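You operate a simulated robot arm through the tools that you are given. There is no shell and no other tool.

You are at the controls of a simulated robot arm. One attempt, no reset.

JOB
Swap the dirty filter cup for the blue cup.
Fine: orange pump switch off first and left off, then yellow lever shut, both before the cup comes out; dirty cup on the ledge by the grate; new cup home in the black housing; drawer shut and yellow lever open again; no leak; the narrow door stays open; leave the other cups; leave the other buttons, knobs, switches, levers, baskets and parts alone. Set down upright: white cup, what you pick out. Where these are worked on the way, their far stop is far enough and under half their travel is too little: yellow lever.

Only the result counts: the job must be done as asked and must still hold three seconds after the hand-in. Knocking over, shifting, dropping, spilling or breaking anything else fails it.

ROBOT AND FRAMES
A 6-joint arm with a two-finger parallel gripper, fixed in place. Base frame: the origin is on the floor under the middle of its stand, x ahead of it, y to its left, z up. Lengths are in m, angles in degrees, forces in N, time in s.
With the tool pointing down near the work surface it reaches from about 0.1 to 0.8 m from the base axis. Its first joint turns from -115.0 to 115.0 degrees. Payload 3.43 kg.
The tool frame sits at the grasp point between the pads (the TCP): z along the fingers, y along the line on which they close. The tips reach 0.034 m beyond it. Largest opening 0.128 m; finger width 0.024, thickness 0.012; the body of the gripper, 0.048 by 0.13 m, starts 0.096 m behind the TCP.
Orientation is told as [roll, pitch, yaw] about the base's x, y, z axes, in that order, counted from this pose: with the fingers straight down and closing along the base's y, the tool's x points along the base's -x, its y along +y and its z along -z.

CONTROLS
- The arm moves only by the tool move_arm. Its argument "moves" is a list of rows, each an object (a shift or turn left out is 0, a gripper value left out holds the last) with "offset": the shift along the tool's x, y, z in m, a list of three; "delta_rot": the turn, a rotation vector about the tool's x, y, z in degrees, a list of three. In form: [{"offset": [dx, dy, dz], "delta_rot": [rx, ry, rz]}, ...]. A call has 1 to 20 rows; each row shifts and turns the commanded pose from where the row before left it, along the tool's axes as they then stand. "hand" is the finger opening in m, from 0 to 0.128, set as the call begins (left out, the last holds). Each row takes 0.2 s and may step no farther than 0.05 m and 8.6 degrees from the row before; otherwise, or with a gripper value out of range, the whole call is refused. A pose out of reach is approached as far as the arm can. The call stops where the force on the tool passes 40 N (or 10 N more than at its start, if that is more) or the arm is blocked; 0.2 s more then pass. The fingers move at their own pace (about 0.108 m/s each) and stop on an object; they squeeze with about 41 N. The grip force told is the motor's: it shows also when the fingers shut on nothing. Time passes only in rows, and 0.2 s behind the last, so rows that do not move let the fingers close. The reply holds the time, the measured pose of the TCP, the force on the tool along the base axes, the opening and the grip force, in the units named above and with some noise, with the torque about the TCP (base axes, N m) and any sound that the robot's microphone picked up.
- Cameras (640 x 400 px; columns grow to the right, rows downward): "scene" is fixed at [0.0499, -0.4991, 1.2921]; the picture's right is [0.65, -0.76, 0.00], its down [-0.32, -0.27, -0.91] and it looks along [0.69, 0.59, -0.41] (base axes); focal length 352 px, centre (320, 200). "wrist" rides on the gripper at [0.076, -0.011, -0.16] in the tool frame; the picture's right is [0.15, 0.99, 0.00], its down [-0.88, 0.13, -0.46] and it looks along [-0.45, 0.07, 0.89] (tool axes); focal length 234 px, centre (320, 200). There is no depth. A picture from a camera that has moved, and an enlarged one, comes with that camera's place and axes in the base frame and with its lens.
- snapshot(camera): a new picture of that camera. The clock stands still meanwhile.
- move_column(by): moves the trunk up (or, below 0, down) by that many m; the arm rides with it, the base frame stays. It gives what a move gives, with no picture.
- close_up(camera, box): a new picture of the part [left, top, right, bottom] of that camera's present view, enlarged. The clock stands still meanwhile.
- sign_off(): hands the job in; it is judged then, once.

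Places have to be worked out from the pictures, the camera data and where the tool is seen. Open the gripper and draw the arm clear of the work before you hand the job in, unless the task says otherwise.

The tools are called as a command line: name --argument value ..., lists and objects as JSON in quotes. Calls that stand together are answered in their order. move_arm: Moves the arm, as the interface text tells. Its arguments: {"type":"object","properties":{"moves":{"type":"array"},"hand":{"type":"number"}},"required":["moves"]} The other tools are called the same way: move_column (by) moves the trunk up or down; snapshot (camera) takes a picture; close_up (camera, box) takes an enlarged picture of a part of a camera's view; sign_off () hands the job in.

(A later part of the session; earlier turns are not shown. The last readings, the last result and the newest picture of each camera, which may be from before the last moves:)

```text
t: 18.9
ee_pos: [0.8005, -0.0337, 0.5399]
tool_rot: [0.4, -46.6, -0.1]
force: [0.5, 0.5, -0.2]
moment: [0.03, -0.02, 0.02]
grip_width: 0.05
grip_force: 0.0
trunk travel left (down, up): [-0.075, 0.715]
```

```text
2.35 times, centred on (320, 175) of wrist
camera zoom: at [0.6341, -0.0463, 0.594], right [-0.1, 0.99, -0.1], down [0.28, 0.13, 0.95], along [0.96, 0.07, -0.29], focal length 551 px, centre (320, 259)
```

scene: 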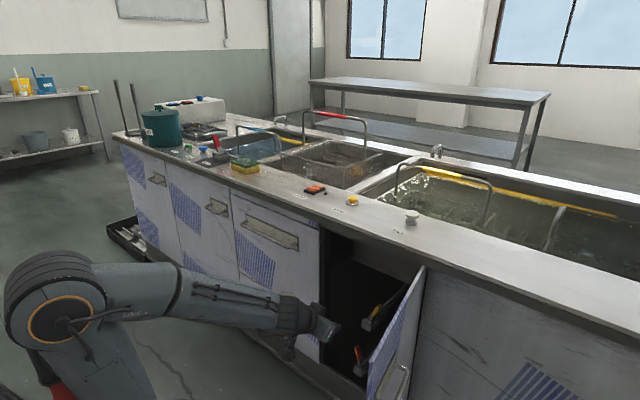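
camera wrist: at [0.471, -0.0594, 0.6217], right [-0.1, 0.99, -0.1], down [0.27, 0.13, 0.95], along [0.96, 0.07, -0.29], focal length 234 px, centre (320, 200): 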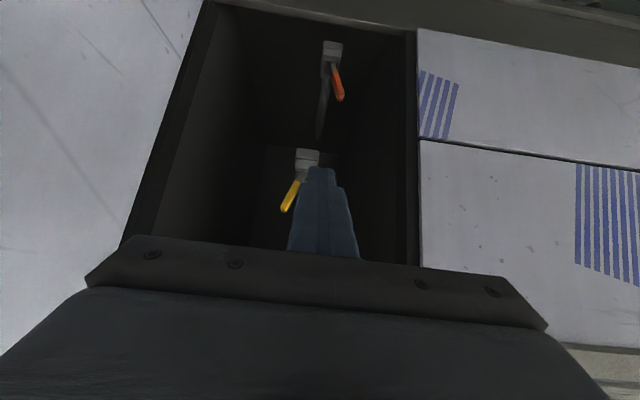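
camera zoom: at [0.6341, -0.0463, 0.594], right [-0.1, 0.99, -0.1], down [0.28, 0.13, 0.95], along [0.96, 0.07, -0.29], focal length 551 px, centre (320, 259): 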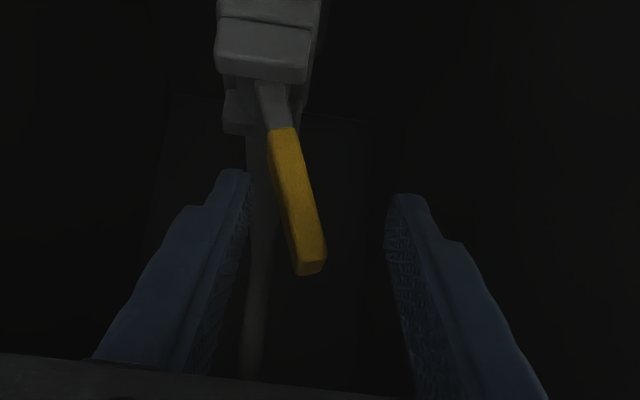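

The lever has swung past centre and now leans to +y, with its tip near y −0.036, the mirror of where it was. I'll nudge a little further to confirm it sits at its stop.

move_arm --moves '[{"offset": [0, 0.004, 0]}, {"offset": [0, 0.004, 0]}, {"offset": [0, 0.003, 0]}, {"offset": [0, 0.002, 0]}, {"offset": [0, 0.002, 0]}]'

close_up --camera "wrist" --box '[240, 90, 400, 260]'

close_up --camera "scene" --box '[310, 260, 430, 360]'

```text
t: 20.1
ee_pos: [0.8021, -0.0197, 0.5396]
tool_rot: [0.2, -46.5, -0.1]
force: [-1.7, -25.1, -0.4]
moment: [-0.81, 0.18, -0.48]
grip_width: 0.0642
grip_force: 12.5
trunk travel left (down, up): [-0.075, 0.715]
```

```text
2.35 times, centred on (320, 175) of wrist
camera zoom: at [0.6341, -0.032, 0.5944], right [-0.1, 0.99, -0.1], down [0.28, 0.13, 0.95], along [0.96, 0.07, -0.29], focal length 551 px, centre (320, 259)
```

zoom: 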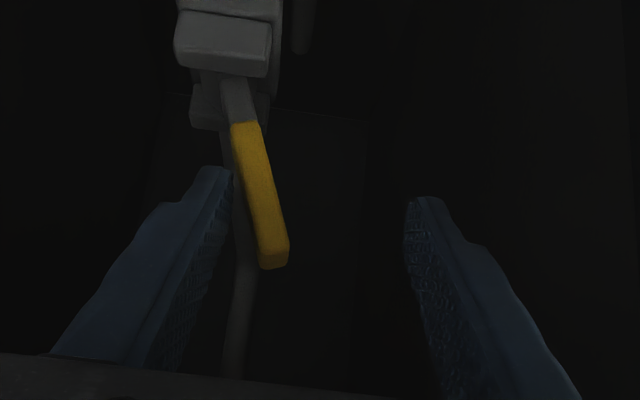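

```text
4.00 times, centred on (370, 310) of scene
camera zoom: at [0.0499, -0.4991, 1.2921], right [0.65, -0.76, 0.0], down [-0.32, -0.27, -0.91], along [0.69, 0.59, -0.41], focal length 1410 px, centre (120, -240)
```

zoom: 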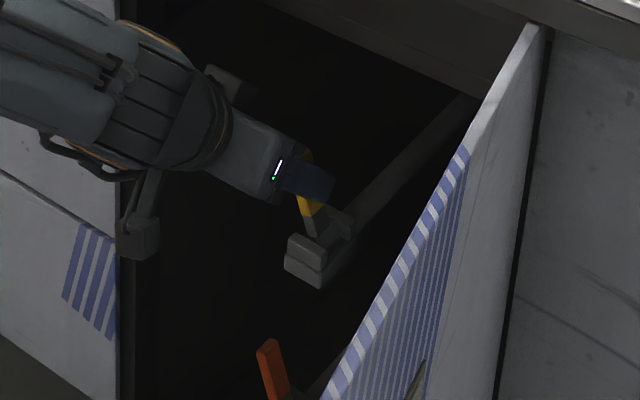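

A steady 25 N of resistance means the lever is hard against its shut stop. I'll ease off and withdraw straight back out of the cabinet.

move_arm --moves '[{"offset": [0, -0.008, 0]}, {"offset": [0, -0.006, 0]}, {"offset": [0.0174, 0, -0.0325]}, {"offset": [0.0174, 0, -0.0325]}, {"offset": [0.022, 0.01, -0.0288]}, {"offset": [0.022, 0.01, -0.0288]}, {"offset": [0.013, 0.01, -0.014]}]'

snapshot --camera "wrist"

close_up --camera "scene" --box '[310, 260, 430, 360]'

```text
t: 21.7
ee_pos: [0.6415, -0.0041, 0.5669]
tool_rot: [0.5, -46.5, -0.1]
force: [0.9, -0.7, 1.0]
moment: [-0.05, 0.01, 0.02]
grip_width: 0.05
grip_force: 0.1
out of reach, approached as far as the arm can: row 7
trunk travel left (down, up): [-0.075, 0.715]
```

```text
taken
camera wrist: at [0.4747, -0.0171, 0.6214], right [-0.1, 0.99, -0.1], down [0.28, 0.13, 0.95], along [0.96, 0.07, -0.29], focal length 234 px, centre (320, 200)
```

wrist: 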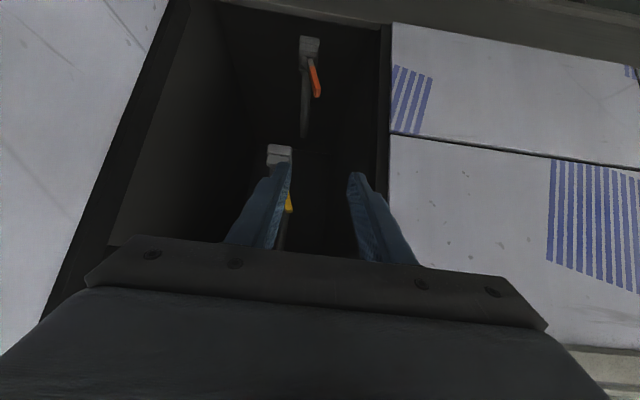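

```text
4.00 times, centred on (370, 310) of scene
camera zoom: at [0.0499, -0.4991, 1.2921], right [0.65, -0.76, 0.0], down [-0.32, -0.27, -0.91], along [0.69, 0.59, -0.41], focal length 1410 px, centre (120, -240)
```

zoom: 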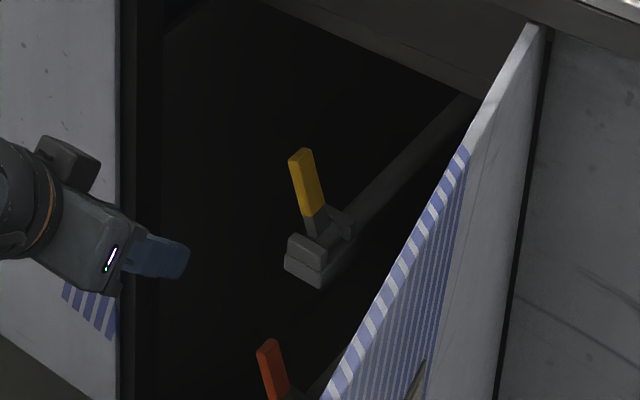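

The lever is confirmed shut. Next is the drawer, so I'll rise in front of it for a good look at the handle.

move_arm --moves '[{"offset": [-0.0205, 0.015, -0.0306]}, {"offset": [-0.0205, 0.015, -0.0306]}, {"offset": [-0.0205, 0.015, -0.0306]}, {"offset": [-0.0205, 0.015, -0.0306]}, {"offset": [-0.0205, 0.02, -0.0306]}, {"offset": [0.0138, 0.03, -0.0145]}, {"offset": [0.0138, 0.03, -0.0145]}, {"offset": [0.0138, 0.03, -0.0145]}]' --hand 0.0

snapshot --camera "wrist"

snapshot --camera "scene"

```text
t: 23.5
ee_pos: [0.6437, 0.1853, 0.7075]
tool_rot: [0.2, -46.5, 0.0]
force: [0.3, -0.6, 1.3]
moment: [0.04, 0.02, -0.03]
grip_width: 0.0
grip_force: 32.7
out of reach, approached as far as the arm can: row 1, 2, 3, 4, 5, 6, 7
trunk travel left (down, up): [-0.075, 0.715]
```

```text
taken
camera wrist: at [0.4764, 0.1722, 0.7609], right [-0.1, 0.99, -0.1], down [0.28, 0.13, 0.95], along [0.96, 0.07, -0.29], focal length 234 px, centre (320, 200)
```

wrist: 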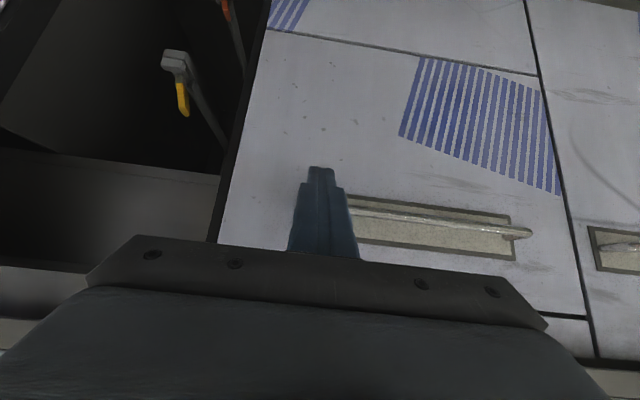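

```text
taken
```

scene: 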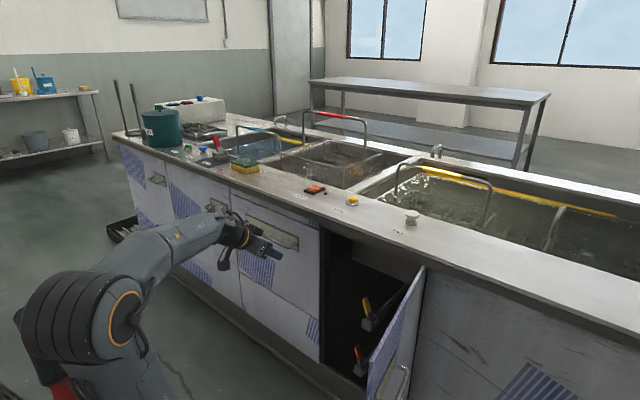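

The bar handle runs along y from about 0.15 to 0.39, near x 0.68 and z 0.71. To grip it I need the fingers to close in the x–z plane. I'll back off while straightening the tool and then roll it 90°.

move_arm --moves '[{"offset": [0.022, 0, -0.02], "delta_rot": [0, 7, 0]}, {"offset": [0.024, 0.01, -0.018], "delta_rot": [0, 7, 0]}, {"offset": [0.026, 0.01, -0.015], "delta_rot": [0, 7, 0]}, {"offset": [0.027, 0.01, -0.013], "delta_rot": [0, 0, 0]}, {"offset": [0.027, 0.01, -0.013], "delta_rot": [0, 0, 0]}, {"offset": [0, 0.01, 0]}]'

snapshot --camera "wrist"

```text
t: 24.9
ee_pos: [0.5203, 0.2602, 0.6971]
tool_rot: [0.3, -25.5, 0.0]
force: [0.5, 0.2, 0.3]
moment: [0.0, 0.03, -0.01]
grip_width: 0.0001
grip_force: 33.3
out of reach, approached as far as the arm can: row 1, 4, 5
trunk travel left (down, up): [-0.075, 0.715]
```

```text
taken
camera wrist: at [0.3841, 0.2471, 0.8082], right [-0.13, 0.99, -0.06], down [0.6, 0.13, 0.79], along [0.79, 0.07, -0.61], focal length 234 px, centre (320, 200)
```

wrist: 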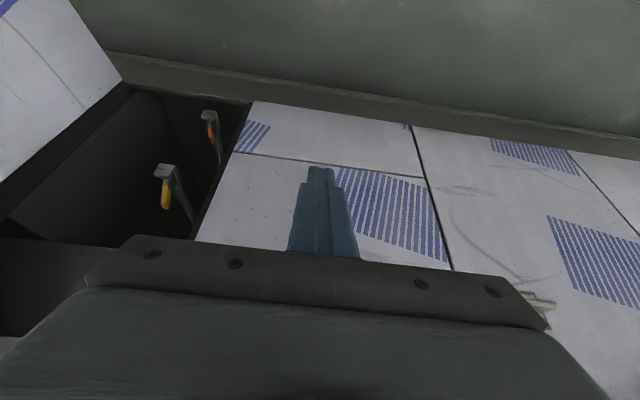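

move_arm --moves '[{"delta_rot": [0, 0, -8.5]}, {"delta_rot": [0, 0, -8.5]}, {"delta_rot": [0, 0, -8.5]}, {"delta_rot": [0, 0, -8.5]}, {"delta_rot": [0, 0, -8.5]}, {"delta_rot": [0, 0, -8.5]}, {"delta_rot": [0, 0, -8.5]}, {"delta_rot": [0, 0, -8.5]}, {"delta_rot": [0, 0, -8.5]}, {"delta_rot": [0, 0, -8.5]}, {"delta_rot": [0, 0, -5]}]'

snapshot --camera "wrist"

snapshot --camera "scene"

```text
t: 27.3
ee_pos: [0.522, 0.2606, 0.6969]
tool_rot: [-25.6, -0.2, 90.3]
force: [0.7, -0.2, 0.2]
moment: [-0.06, -0.03, -0.05]
grip_width: 0.0001
grip_force: 32.9
trunk travel left (down, up): [-0.075, 0.715]
```

```text
taken
camera wrist: at [0.4638, 0.1823, 0.8454], right [-0.89, -0.15, -0.43], down [-0.32, 0.88, 0.36], along [0.32, 0.46, -0.83], focal length 234 px, centre (320, 200)
```

wrist: 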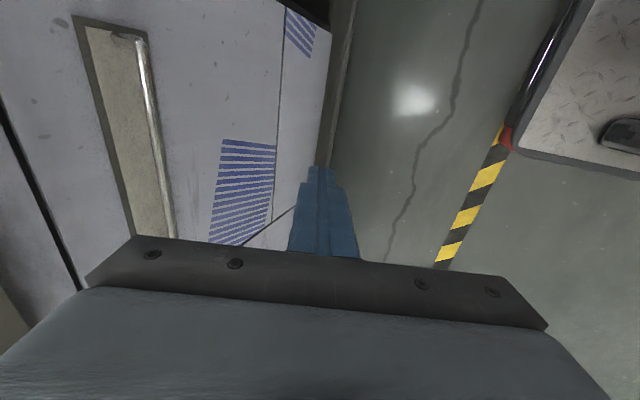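

```text
taken
```

scene: 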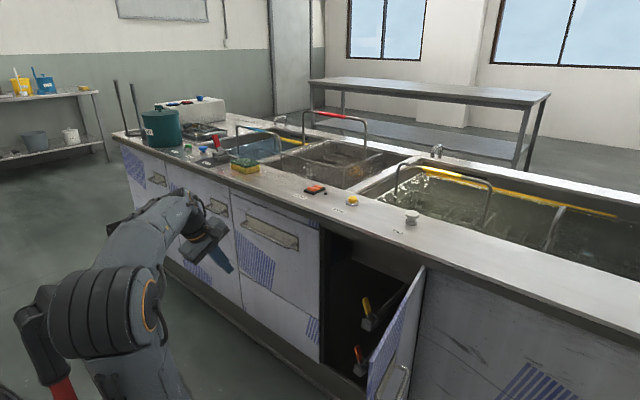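

The roll worked. The fingers now close in the x–z plane and the bar shows on the cabinet side of the view. I'll zoom in to judge the gap behind the bar.

close_up --camera "wrist" --box '[60, 0, 220, 240]'

close_up --camera "scene" --box '[225, 195, 325, 265]'

```text
1.67 times, centred on (140, 120) of wrist
camera zoom: at [0.4638, 0.1823, 0.8454], right [-0.89, -0.15, -0.43], down [-0.32, 0.88, 0.36], along [0.32, 0.46, -0.83], focal length 390 px, centre (620, 333)
```

zoom: 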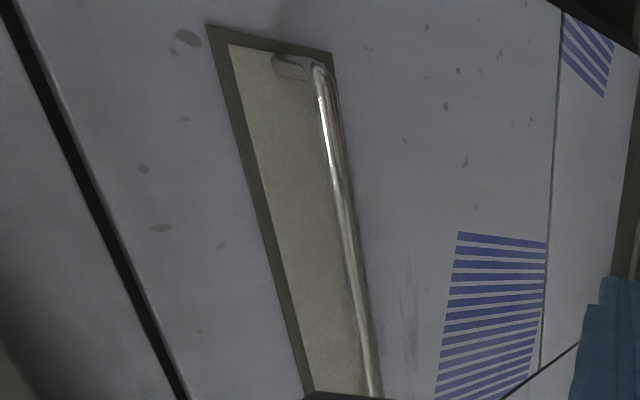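

```text
5.71 times, centred on (275, 230) of scene
camera zoom: at [0.0499, -0.4991, 1.2921], right [0.65, -0.76, 0.0], down [-0.32, -0.27, -0.91], along [0.69, 0.59, -0.41], focal length 2014 px, centre (577, 29)
```

zoom: 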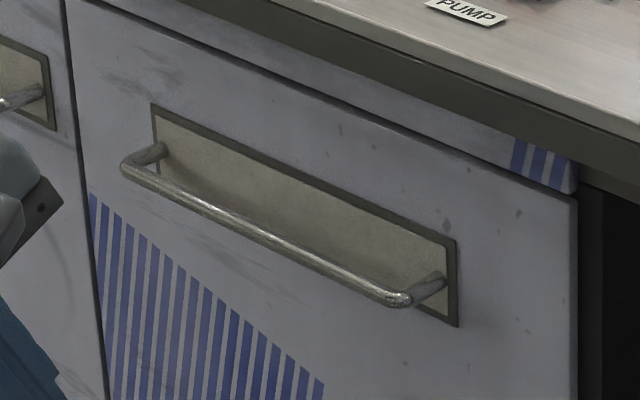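

The bar stands out about 3.6 cm from the face: roughly x 0.69, z 0.705, y 0.175 to 0.40. I'll go to a pre-grasp pose up and in front of it, tilt to about 46°, and check where that lands.

move_arm --moves '[{"offset": [-0.0048, -0.0347, -0.0122]}, {"offset": [-0.0048, -0.0347, -0.0122]}, {"offset": [-0.0048, -0.0347, -0.0122]}, {"offset": [0, -0.006, 0.006], "delta_rot": [7, 0, 0]}, {"offset": [0, -0.006, 0.007], "delta_rot": [7, 0, 0]}, {"offset": [0, -0.004, 0.007], "delta_rot": [6.5, 0, 0]}, {"offset": [0, 0, 0]}]' --hand 0.04

snapshot --camera "wrist"

close_up --camera "scene" --box '[205, 170, 335, 275]'

```text
t: 28.9
ee_pos: [0.6233, 0.2756, 0.7668]
tool_rot: [-46.1, -0.2, 90.1]
force: [-0.2, 0.8, 0.7]
moment: [0.01, -0.01, -0.02]
grip_width: 0.0402
grip_force: 0.0
trunk travel left (down, up): [-0.075, 0.715]
```

```text
taken
camera wrist: at [0.5167, 0.1972, 0.8849], right [-0.69, -0.15, -0.71], down [-0.42, 0.88, 0.23], along [0.59, 0.46, -0.66], focal length 234 px, centre (320, 200)
```

wrist: 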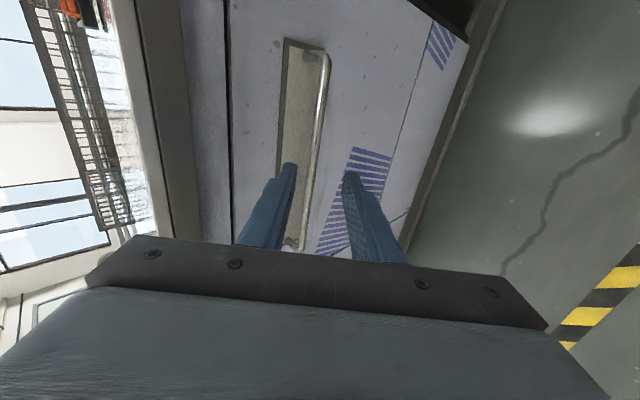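

```text
3.81 times, centred on (270, 222) of scene
camera zoom: at [0.0499, -0.4991, 1.2921], right [0.65, -0.76, 0.0], down [-0.32, -0.27, -0.91], along [0.69, 0.59, -0.41], focal length 1343 px, centre (510, 114)
```

zoom: 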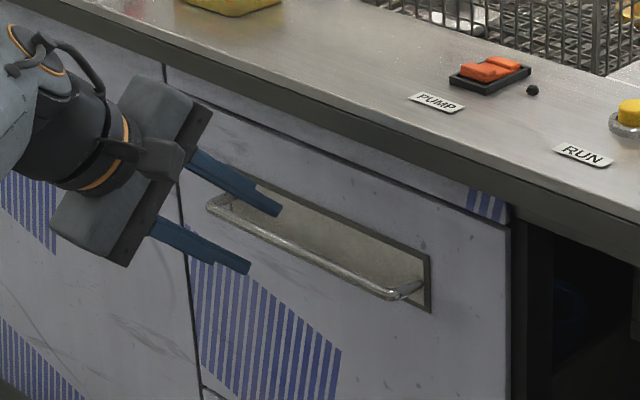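

The scene view shows the fingers straddling the bar, slightly low. I'll shift up 9 mm and advance along the tool axis, watching the force.

move_arm --moves '[{"offset": [0, -0.009, 0.02]}, {"offset": [0, 0, 0.02]}, {"offset": [0, 0, 0.015]}, {"offset": [0, 0, 0.01]}, {"offset": [0, 0, 0]}]'

close_up --camera "scene" --box '[235, 190, 315, 255]'

close_up --camera "wrist" --box '[220, 0, 420, 260]'

```text
t: 30.1
ee_pos: [0.6781, 0.2762, 0.7294]
tool_rot: [-46.0, -0.2, 90.2]
force: [-0.3, 0.8, 0.9]
moment: [0.02, -0.02, -0.01]
grip_width: 0.0401
grip_force: 0.0
trunk travel left (down, up): [-0.075, 0.715]
```

```text
6.15 times, centred on (275, 222) of scene
camera zoom: at [0.0499, -0.4991, 1.2921], right [0.65, -0.76, 0.0], down [-0.32, -0.27, -0.91], along [0.69, 0.59, -0.41], focal length 2169 px, centre (597, 62)
```

zoom: 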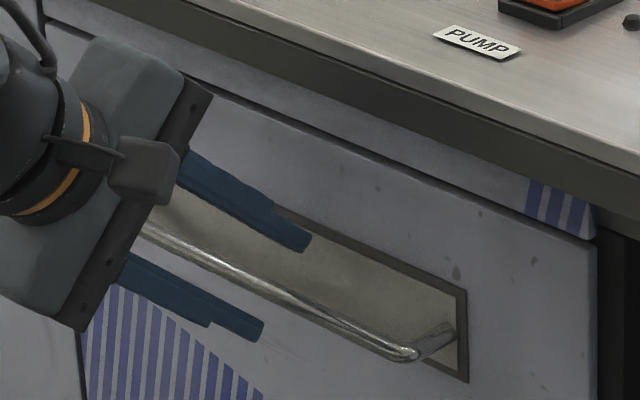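

```text
1.54 times, centred on (320, 130) of wrist
camera zoom: at [0.5713, 0.1978, 0.8469], right [-0.69, -0.15, -0.71], down [-0.42, 0.88, 0.23], along [0.59, 0.46, -0.66], focal length 360 px, centre (320, 308)
```

zoom: 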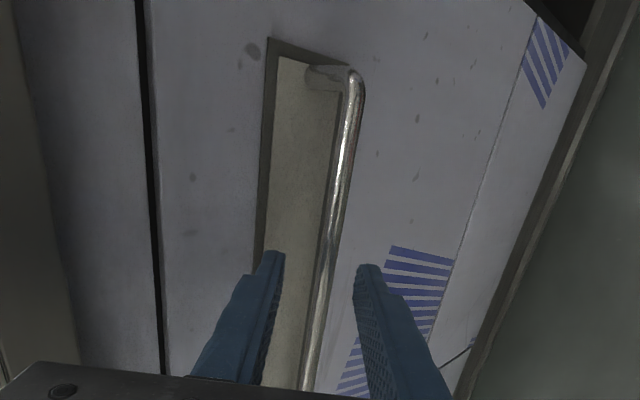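

The bar lies between the fingers. I'll narrow the opening, slide in another centimetre so the bar sits deeper between the pads, and then close on it.

move_arm --moves '[{"offset": [0, 0.002, 0]}, {"offset": [0, 0, 0.005]}, {"offset": [0, 0, 0.005]}, {"offset": [0, 0, 0]}]' --hand 0.028

close_up --camera "scene" --box '[235, 190, 315, 255]'

close_up --camera "wrist" --box '[220, 0, 420, 260]'

```text
t: 31.1
ee_pos: [0.6825, 0.2745, 0.7221]
tool_rot: [-46.0, -0.2, 90.2]
force: [-0.2, -0.2, -0.9]
moment: [0.0, -0.02, -0.01]
grip_width: 0.0279
grip_force: 0.0
trunk travel left (down, up): [-0.075, 0.715]
```

```text
6.15 times, centred on (275, 222) of scene
camera zoom: at [0.0499, -0.4991, 1.2921], right [0.65, -0.76, 0.0], down [-0.32, -0.27, -0.91], along [0.69, 0.59, -0.41], focal length 2169 px, centre (597, 62)
```

zoom: 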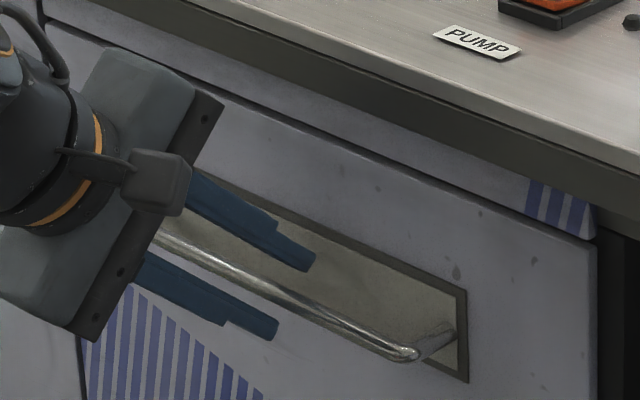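

```text
1.54 times, centred on (320, 130) of wrist
camera zoom: at [0.5768, 0.1971, 0.8393], right [-0.69, -0.15, -0.71], down [-0.42, 0.88, 0.23], along [0.59, 0.46, -0.66], focal length 360 px, centre (320, 308)
```

zoom: 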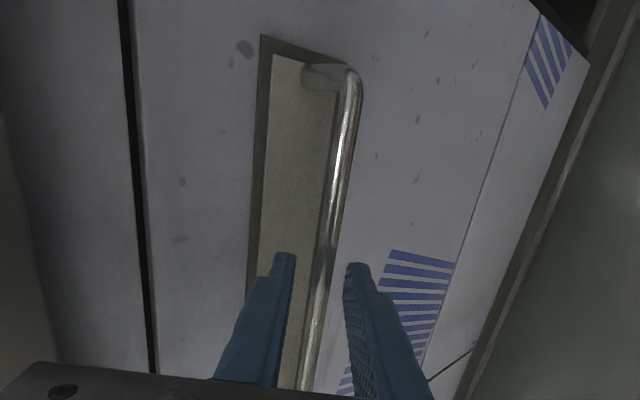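

move_arm --moves '[{"offset": [0, 0, 0]}, {"offset": [0, 0, 0]}, {"offset": [0, 0, 0]}]' --hand 0.0

close_up --camera "scene" --box '[235, 190, 315, 255]'

```text
t: 31.9
ee_pos: [0.683, 0.2754, 0.7209]
tool_rot: [-45.9, -0.2, 90.2]
force: [-12.8, -2.3, -9.2]
moment: [-0.28, 0.46, 0.12]
grip_width: 0.0105
grip_force: 44.7
trunk travel left (down, up): [-0.075, 0.715]
```

```text
6.15 times, centred on (275, 222) of scene
camera zoom: at [0.0499, -0.4991, 1.2921], right [0.65, -0.76, 0.0], down [-0.32, -0.27, -0.91], along [0.69, 0.59, -0.41], focal length 2169 px, centre (597, 62)
```

zoom: 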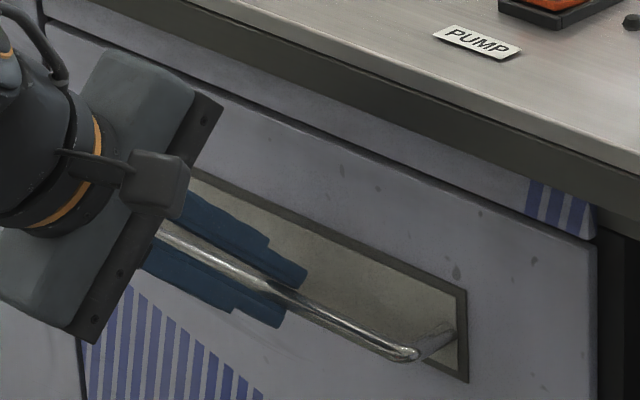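

The bar is gripped, with the opening at 10.5 mm, which matches its diameter. I'll relieve the side load and start pulling toward −x in small steps.

move_arm --moves '[{"offset": [0, 0.002, 0]}, {"offset": [0, 0.0069, -0.0072]}, {"offset": [0, 0.0069, -0.0072]}, {"offset": [0, 0.0069, -0.0072]}, {"offset": [0, 0.0069, -0.0072]}]'

close_up --camera "scene" --box '[205, 170, 335, 275]'

```text
t: 33.1
ee_pos: [0.6434, 0.2745, 0.7209]
tool_rot: [-46.1, -0.3, 90.2]
force: [1.0, 2.0, -1.8]
moment: [-0.83, 0.01, -0.27]
grip_width: 0.0105
grip_force: 44.3
trunk travel left (down, up): [-0.075, 0.715]
```

```text
3.81 times, centred on (270, 222) of scene
camera zoom: at [0.0499, -0.4991, 1.2921], right [0.65, -0.76, 0.0], down [-0.32, -0.27, -0.91], along [0.69, 0.59, -0.41], focal length 1343 px, centre (510, 114)
```

zoom: 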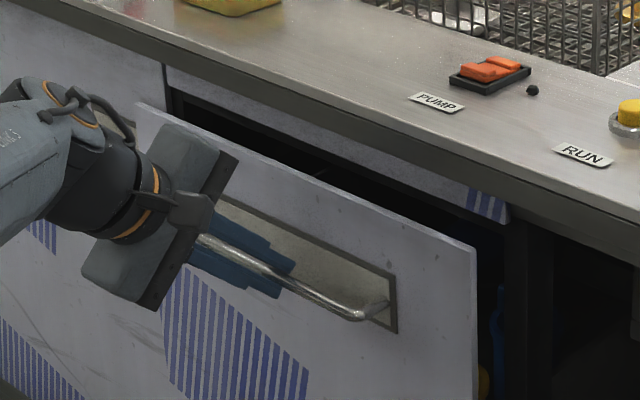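

The drawer slides easily with almost no force. I'll continue pulling while rotating the tool toward vertical about the round bar to stay in reach.

move_arm --moves '[{"offset": [0, 0.0117, -0.0144], "delta_rot": [-5, 0, 0]}, {"offset": [0, 0.0129, -0.0131], "delta_rot": [-5, 0, 0]}, {"offset": [0, 0.014, -0.0118], "delta_rot": [-5, 0, 0]}, {"offset": [0, 0.0149, -0.0103], "delta_rot": [-5, 0, 0]}, {"offset": [0, 0.0158, -0.0088], "delta_rot": [-5, 0, 0]}]'

snapshot --camera "scene"

snapshot --camera "wrist"

```text
t: 34.3
ee_pos: [0.5511, 0.2748, 0.7261]
tool_rot: [-21.0, -0.2, 90.2]
force: [1.6, 3.5, 8.6]
moment: [0.23, -0.19, 0.18]
grip_width: 0.0107
grip_force: 44.5
trunk travel left (down, up): [-0.075, 0.715]
```

```text
taken
```

scene: 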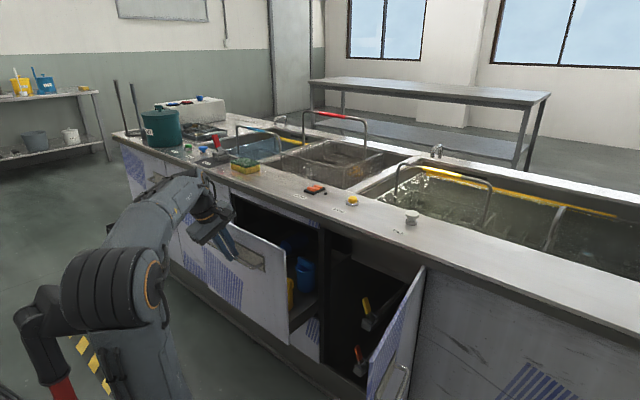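

```text
taken
camera wrist: at [0.5047, 0.197, 0.8784], right [-0.92, -0.15, -0.35], down [-0.29, 0.88, 0.38], along [0.25, 0.46, -0.85], focal length 234 px, centre (320, 200)
```

wrist: 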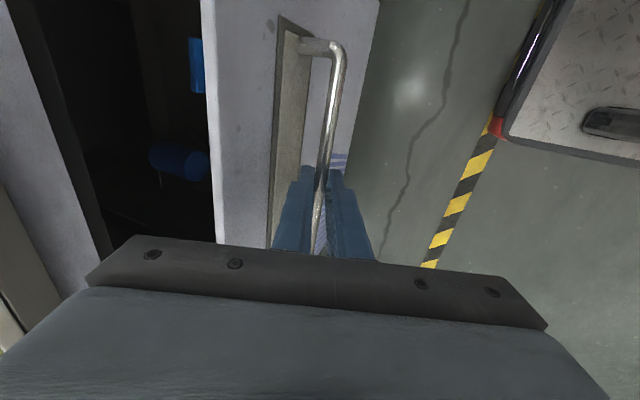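

move_arm --moves '[{"offset": [0, 0.0169, -0.0082], "delta_rot": [-4, 0, 0]}, {"offset": [0, 0.0174, -0.0063], "delta_rot": [-4, 0, 0]}, {"offset": [0, 0.0178, -0.0045], "delta_rot": [-4, 0, 0]}, {"offset": [0, 0.0181, -0.0031], "delta_rot": [-4, 0, 0]}, {"offset": [0, 0.0182, -0.0017], "delta_rot": [-4, 0, 0]}]'

snapshot --camera "scene"

snapshot --camera "wrist"

```text
t: 35.5
ee_pos: [0.4585, 0.2748, 0.7312]
tool_rot: [-0.9, -0.3, 90.2]
force: [1.5, 9.0, -2.2]
moment: [0.25, -0.08, 0.11]
grip_width: 0.0105
grip_force: 44.2
trunk travel left (down, up): [-0.075, 0.715]
```

```text
taken
```

scene: 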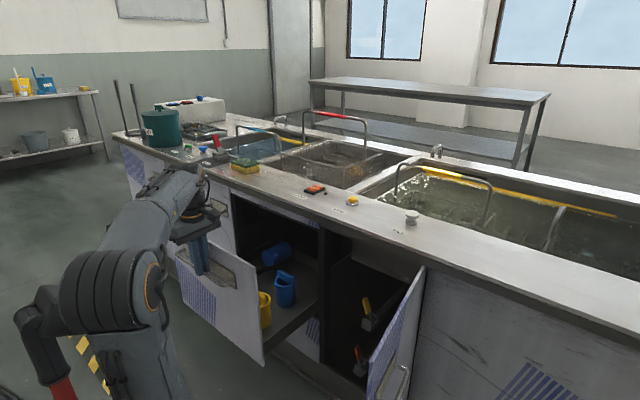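

```text
taken
camera wrist: at [0.4677, 0.1972, 0.8878], right [-0.99, -0.15, -0.02], down [-0.14, 0.88, 0.46], along [-0.05, 0.45, -0.89], focal length 234 px, centre (320, 200)
```

wrist: 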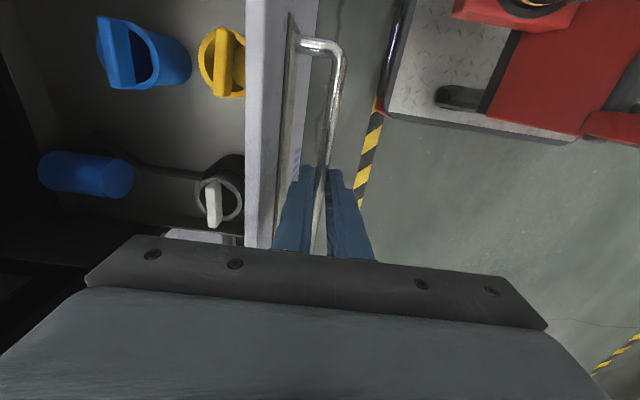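

The drawer now shows cups inside. I'll zoom in to identify them.

close_up --camera "wrist" --box '[0, 0, 320, 250]'

close_up --camera "scene" --box '[200, 200, 350, 340]'

```text
1.60 times, centred on (160, 125) of wrist
camera zoom: at [0.4677, 0.1972, 0.8878], right [-0.99, -0.15, -0.02], down [-0.14, 0.88, 0.46], along [-0.05, 0.45, -0.89], focal length 375 px, centre (576, 320)
```

zoom: 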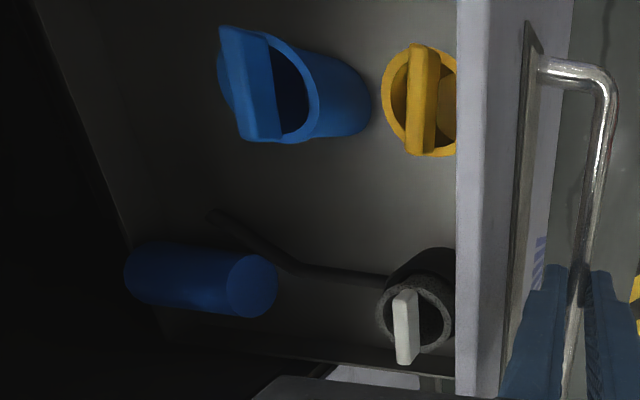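

```text
2.86 times, centred on (275, 270) of scene
camera zoom: at [0.0499, -0.4991, 1.2921], right [0.65, -0.76, 0.0], down [-0.32, -0.27, -0.91], along [0.69, 0.59, -0.41], focal length 1007 px, centre (449, 0)
```

zoom: 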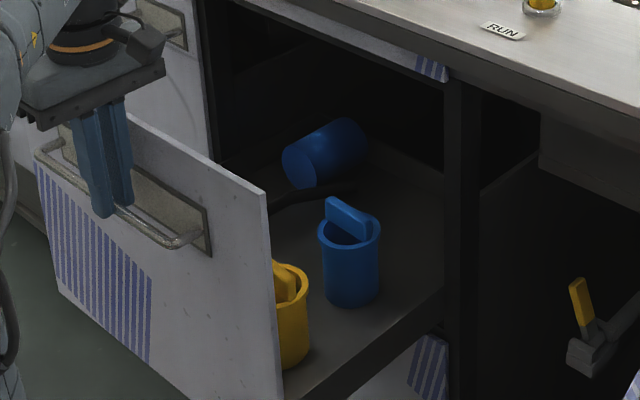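

The drawer holds an upright blue cup, a yellow cup, and a white-handled cup in the black housing, with a hose to a blue pump body. The blue cup is still nearly under the counter edge, so I'll pull the drawer further out.

move_arm --moves '[{"offset": [0, 0.02, 0]}, {"offset": [0, 0.02, 0]}, {"offset": [0, 0.02, 0]}, {"offset": [0, 0.02, 0]}, {"offset": [0, 0.02, 0]}]'

snapshot --camera "scene"

snapshot --camera "wrist"

```text
t: 36.7
ee_pos: [0.3666, 0.288, 0.7273]
tool_rot: [-0.8, 0.1, 90.2]
force: [-0.1, -23.2, -0.3]
moment: [-0.76, -0.01, -0.06]
grip_width: 0.0107
grip_force: 44.2
out of reach, approached as far as the arm can: row 4, 5
trunk travel left (down, up): [-0.075, 0.715]
```

```text
taken
```

scene: 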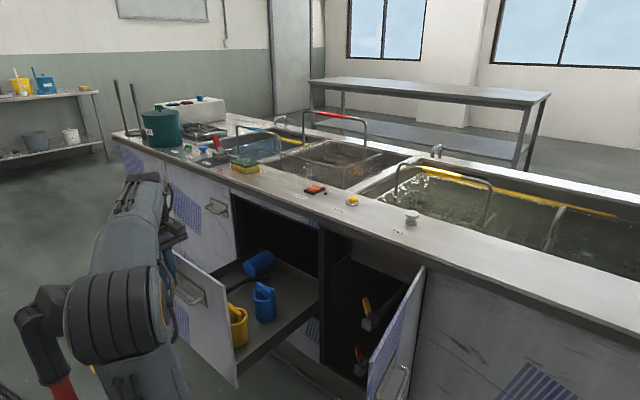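

```text
taken
camera wrist: at [0.376, 0.2113, 0.8862], right [-0.99, -0.15, -0.01], down [-0.14, 0.88, 0.45], along [-0.06, 0.45, -0.89], focal length 234 px, centre (320, 200)
```

wrist: 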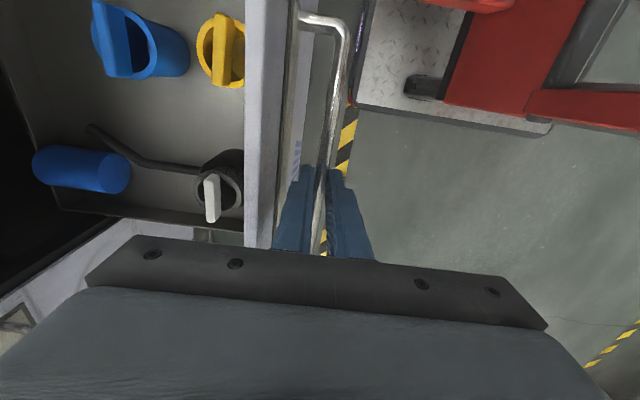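

The drawer is out far enough, with its bar at x 0.367 and the arm at its near limit. I'll release the bar and rise straight up to look over everything.

move_arm --moves '[{"offset": [0, 0, 0]}, {"offset": [0, 0, 0]}, {"offset": [0, 0, -0.03]}, {"offset": [0, 0, -0.04]}, {"offset": [0, 0, -0.05]}, {"offset": [0, 0, -0.05]}, {"offset": [0, 0, -0.05]}, {"offset": [0, -0.04, -0.02]}]' --hand 0.04

snapshot --camera "scene"

snapshot --camera "wrist"

```text
t: 38.5
ee_pos: [0.4042, 0.2865, 0.9542]
tool_rot: [-1.2, -0.5, 90.3]
force: [-1.0, -0.3, 0.1]
moment: [0.01, -0.01, 0.0]
grip_width: 0.0399
grip_force: 0.1
out of reach, approached as far as the arm can: row 8
trunk travel left (down, up): [-0.075, 0.715]
```

```text
taken
```

scene: 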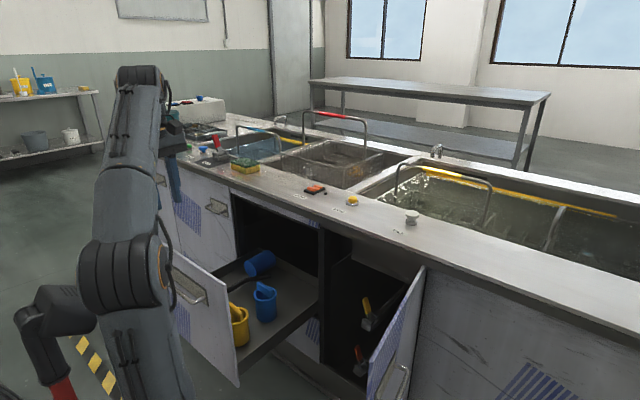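

```text
taken
camera wrist: at [0.4121, 0.208, 1.1123], right [-0.99, -0.15, -0.02], down [-0.14, 0.88, 0.46], along [-0.05, 0.46, -0.89], focal length 234 px, centre (320, 200)
```

wrist: 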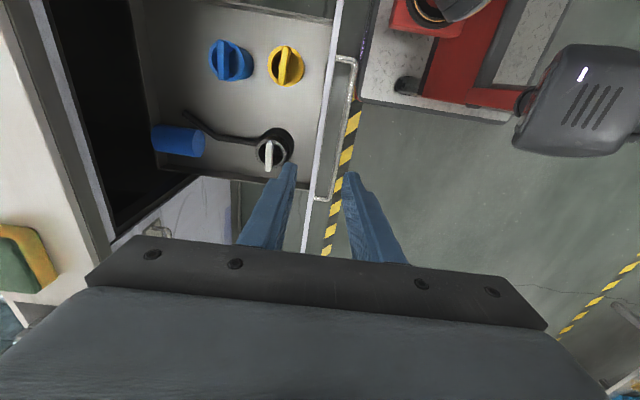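

close_up --camera "wrist" --box '[100, 0, 360, 190]'

close_up --camera "scene" --box '[200, 230, 350, 390]'

```text
2.11 times, centred on (230, 95) of wrist
camera zoom: at [0.4121, 0.208, 1.1123], right [-0.99, -0.15, -0.02], down [-0.14, 0.88, 0.46], along [-0.05, 0.46, -0.89], focal length 493 px, centre (510, 421)
```

zoom: 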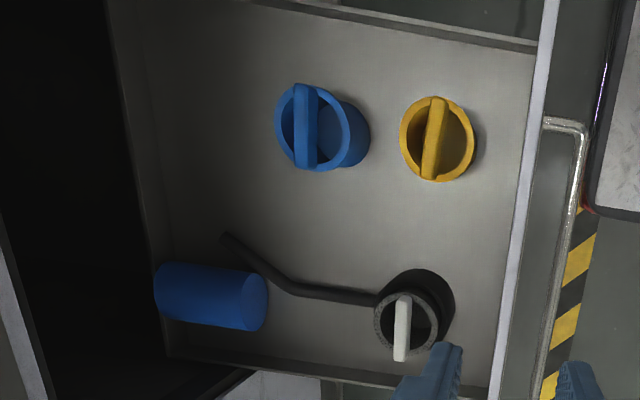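

```text
2.50 times, centred on (275, 310) of scene
camera zoom: at [0.0499, -0.4991, 1.2921], right [0.65, -0.76, 0.0], down [-0.32, -0.27, -0.91], along [0.69, 0.59, -0.41], focal length 881 px, centre (432, -75)
```

zoom: 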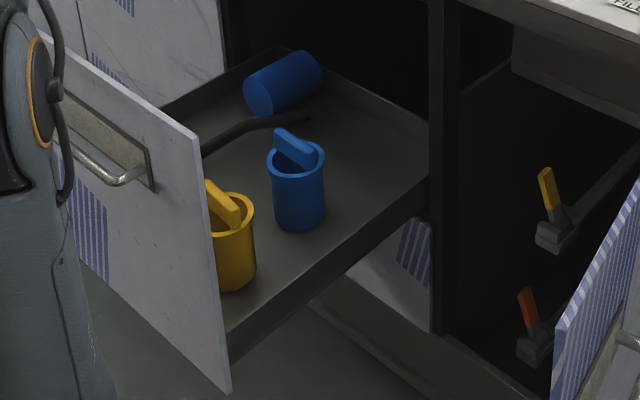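

The drawer contents are clear now, but I still haven't found the ledge by the grate. I'll raise the trunk and survey the counter and sinks from above.

move_column --by 0.4

snapshot --camera "wrist"

```text
t: 42.4
ee_pos: [0.3388, 0.2874, 1.353]
tool_rot: [-1.3, -0.5, 90.1]
force: [0.5, 0.2, 0.4]
moment: [-0.01, 0.0, 0.0]
grip_width: 0.0399
grip_force: 0.1
trunk travel left (down, up): [-0.475, 0.315]
```

```text
taken
camera wrist: at [0.3472, 0.2091, 1.512], right [-0.99, -0.15, -0.02], down [-0.14, 0.88, 0.46], along [-0.05, 0.46, -0.89], focal length 234 px, centre (320, 200)
```

wrist: 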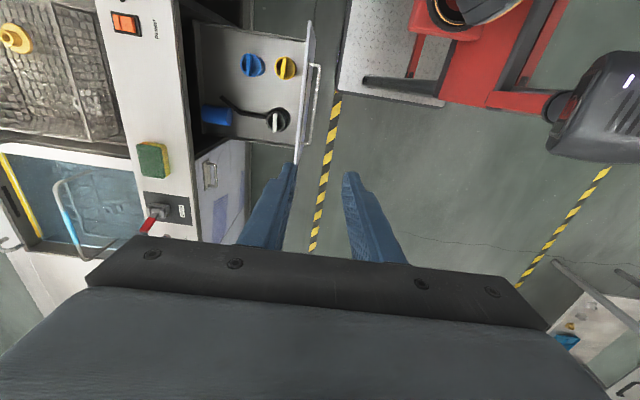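

move_arm --moves '[{"offset": [0.034, -0.036, 0]}, {"offset": [0.034, -0.036, 0]}, {"offset": [0.034, -0.036, 0]}, {"offset": [0.034, -0.036, 0]}, {"offset": [0.034, -0.036, 0]}, {"offset": [0.034, -0.036, 0]}, {"offset": [0.034, -0.036, 0]}, {"offset": [0.034, -0.036, 0]}, {"offset": [0.034, -0.036, 0]}, {"offset": [0.034, -0.036, 0]}]'

snapshot --camera "wrist"

snapshot --camera "scene"

```text
t: 44.5
ee_pos: [0.67, -0.051, 1.2932]
tool_rot: [-1.6, -0.5, 90.2]
force: [-1.3, 0.7, 0.6]
moment: [-0.04, -0.1, 0.02]
grip_width: 0.0397
grip_force: 0.1
out of reach, approached as far as the arm can: row 4, 5, 6, 7, 8, 9, 10
trunk travel left (down, up): [-0.475, 0.315]
```

```text
taken
camera wrist: at [0.6775, -0.1298, 1.451], right [-0.99, -0.15, -0.03], down [-0.15, 0.88, 0.46], along [-0.04, 0.46, -0.89], focal length 234 px, centre (320, 200)
```

wrist: 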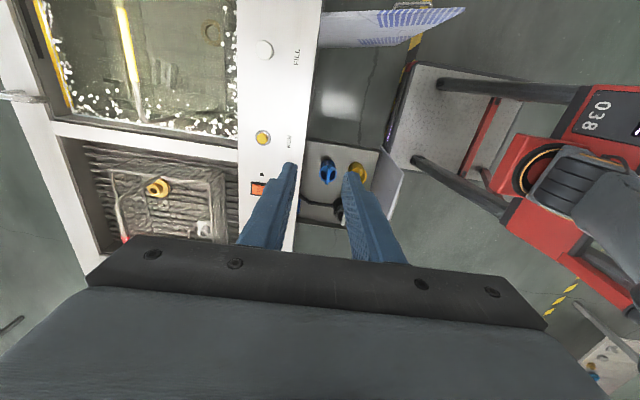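

```text
taken
```

scene: 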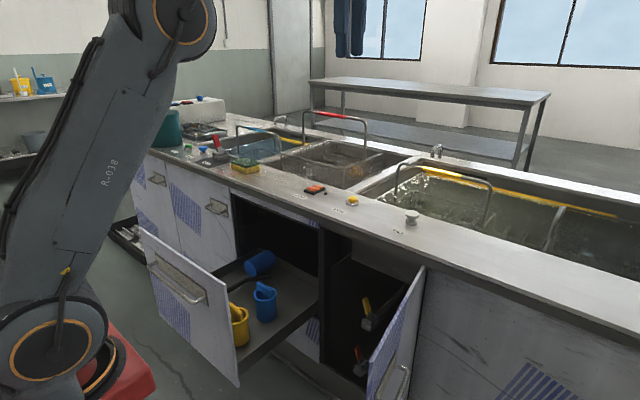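

close_up --camera "wrist" --box '[40, 110, 260, 245]'

close_up --camera "wrist" --box '[0, 0, 320, 150]'

close_up --camera "wrist" --box '[230, 0, 480, 240]'

close_up --camera "scene" --box '[380, 140, 640, 290]'

```text
2.91 times, centred on (150, 178) of wrist
camera zoom: at [0.6775, -0.1298, 1.451], right [-0.99, -0.15, -0.03], down [-0.15, 0.88, 0.46], along [-0.04, 0.46, -0.89], focal length 681 px, centre (814, 266)
```

zoom: 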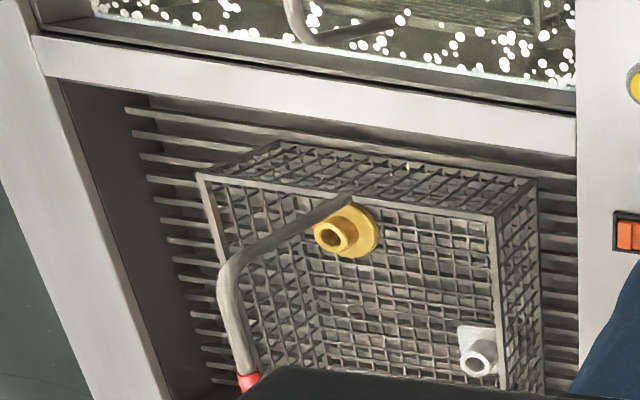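

```text
2.00 times, centred on (160, 75) of wrist
camera zoom: at [0.6775, -0.1298, 1.451], right [-0.99, -0.15, -0.03], down [-0.15, 0.88, 0.46], along [-0.04, 0.46, -0.89], focal length 468 px, centre (640, 450)
```

zoom: 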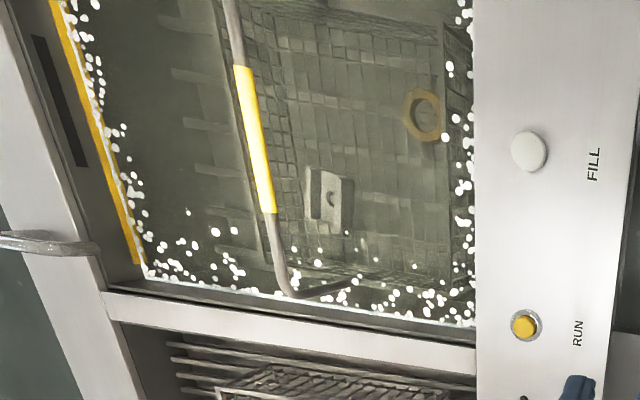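

```text
1.67 times, centred on (355, 120) of wrist
camera zoom: at [0.6775, -0.1298, 1.451], right [-0.99, -0.15, -0.03], down [-0.15, 0.88, 0.46], along [-0.04, 0.46, -0.89], focal length 390 px, centre (262, 333)
```

zoom: 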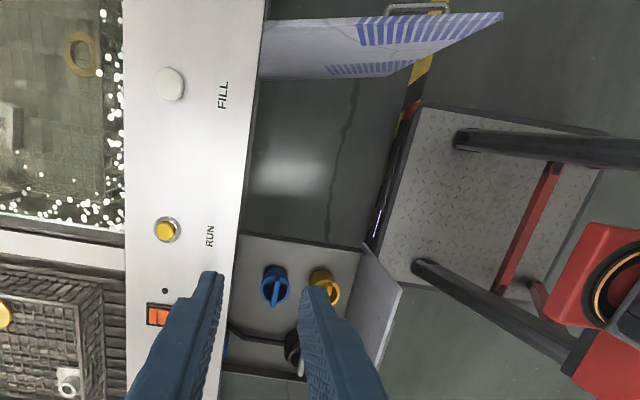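

```text
2.46 times, centred on (510, 215) of scene
camera zoom: at [0.0499, -0.4991, 1.2921], right [0.65, -0.76, 0.0], down [-0.32, -0.27, -0.91], along [0.69, 0.59, -0.41], focal length 868 px, centre (-148, 163)
```

zoom: 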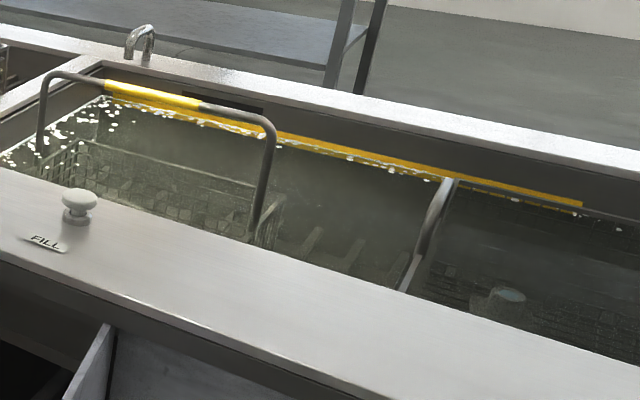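

The middle bay has a bar grate along its bottom, and the basket stands on it. Before deciding on the ledge, I'll check the left part of the counter from above for any other grate.

move_arm --moves '[{"offset": [-0.0455, 0.011, 0]}, {"offset": [-0.0455, 0.011, 0]}, {"offset": [-0.0455, 0.011, 0]}, {"offset": [-0.0455, 0.011, 0]}, {"offset": [-0.0455, 0.011, 0]}, {"offset": [-0.0455, 0.011, 0]}, {"offset": [-0.0455, 0.011, 0]}, {"offset": [-0.0455, 0.011, 0]}, {"offset": [-0.0455, 0.011, 0]}]'

snapshot --camera "wrist"

close_up --camera "scene" --box '[100, 60, 360, 220]'

```text
t: 46.5
ee_pos: [0.5644, 0.3557, 1.2865]
tool_rot: [-1.5, -0.6, 90.1]
force: [1.2, 0.3, -0.1]
moment: [0.08, 0.01, 0.01]
grip_width: 0.0398
grip_force: 0.2
out of reach, approached as far as the arm can: row 9
trunk travel left (down, up): [-0.475, 0.315]
```

```text
taken
camera wrist: at [0.5727, 0.2775, 1.4441], right [-0.99, -0.15, -0.03], down [-0.14, 0.87, 0.46], along [-0.04, 0.46, -0.89], focal length 234 px, centre (320, 200)
```

wrist: 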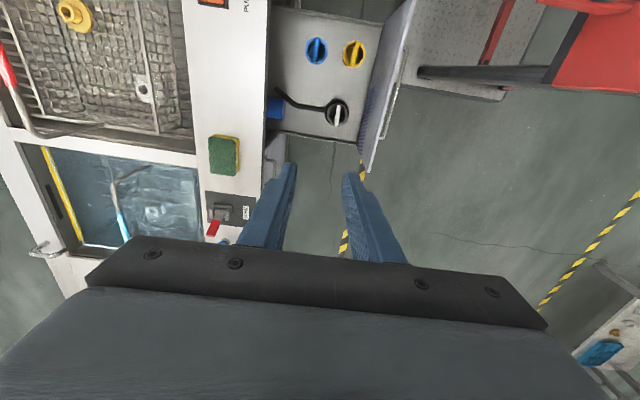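

```text
2.46 times, centred on (230, 140) of scene
camera zoom: at [0.0499, -0.4991, 1.2921], right [0.65, -0.76, 0.0], down [-0.32, -0.27, -0.91], along [0.69, 0.59, -0.41], focal length 868 px, centre (542, 348)
```

zoom: 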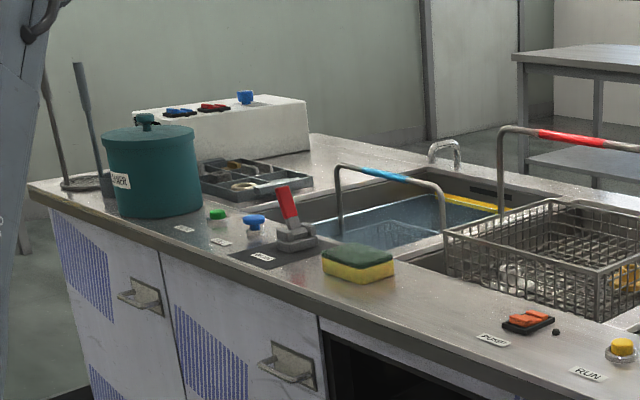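

There is only one grate, the bar grate in the middle bay. The counter front strip beside it runs roughly x 0.70–0.88, y 0.11–0.49, and has free space between the pump switch and the sponge. I'll take that strip as the ledge. Next I'll lower over the drawer for a closer look at the housing and cups.

move_column --by -0.4

snapshot --camera "wrist"

close_up --camera "wrist" --box '[200, 0, 440, 200]'

```text
t: 50.4
ee_pos: [0.5664, 0.3545, 0.8859]
tool_rot: [-1.3, -0.5, 90.1]
force: [0.3, -0.1, -0.3]
moment: [0.01, -0.01, -0.01]
grip_width: 0.04
grip_force: 0.0
trunk travel left (down, up): [-0.075, 0.715]
```

```text
taken
camera wrist: at [0.575, 0.2767, 1.045], right [-0.99, -0.15, -0.02], down [-0.14, 0.88, 0.46], along [-0.05, 0.46, -0.89], focal length 234 px, centre (320, 200)
```

wrist: 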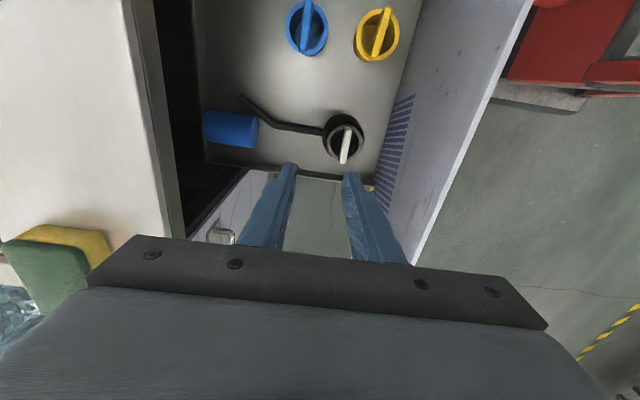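

```text
2.00 times, centred on (320, 100) of wrist
camera zoom: at [0.575, 0.2767, 1.045], right [-0.99, -0.15, -0.02], down [-0.14, 0.88, 0.46], along [-0.05, 0.46, -0.89], focal length 468 px, centre (320, 400)
```

zoom: 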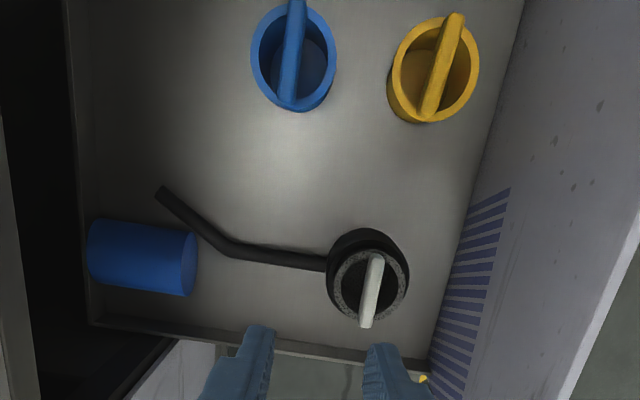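

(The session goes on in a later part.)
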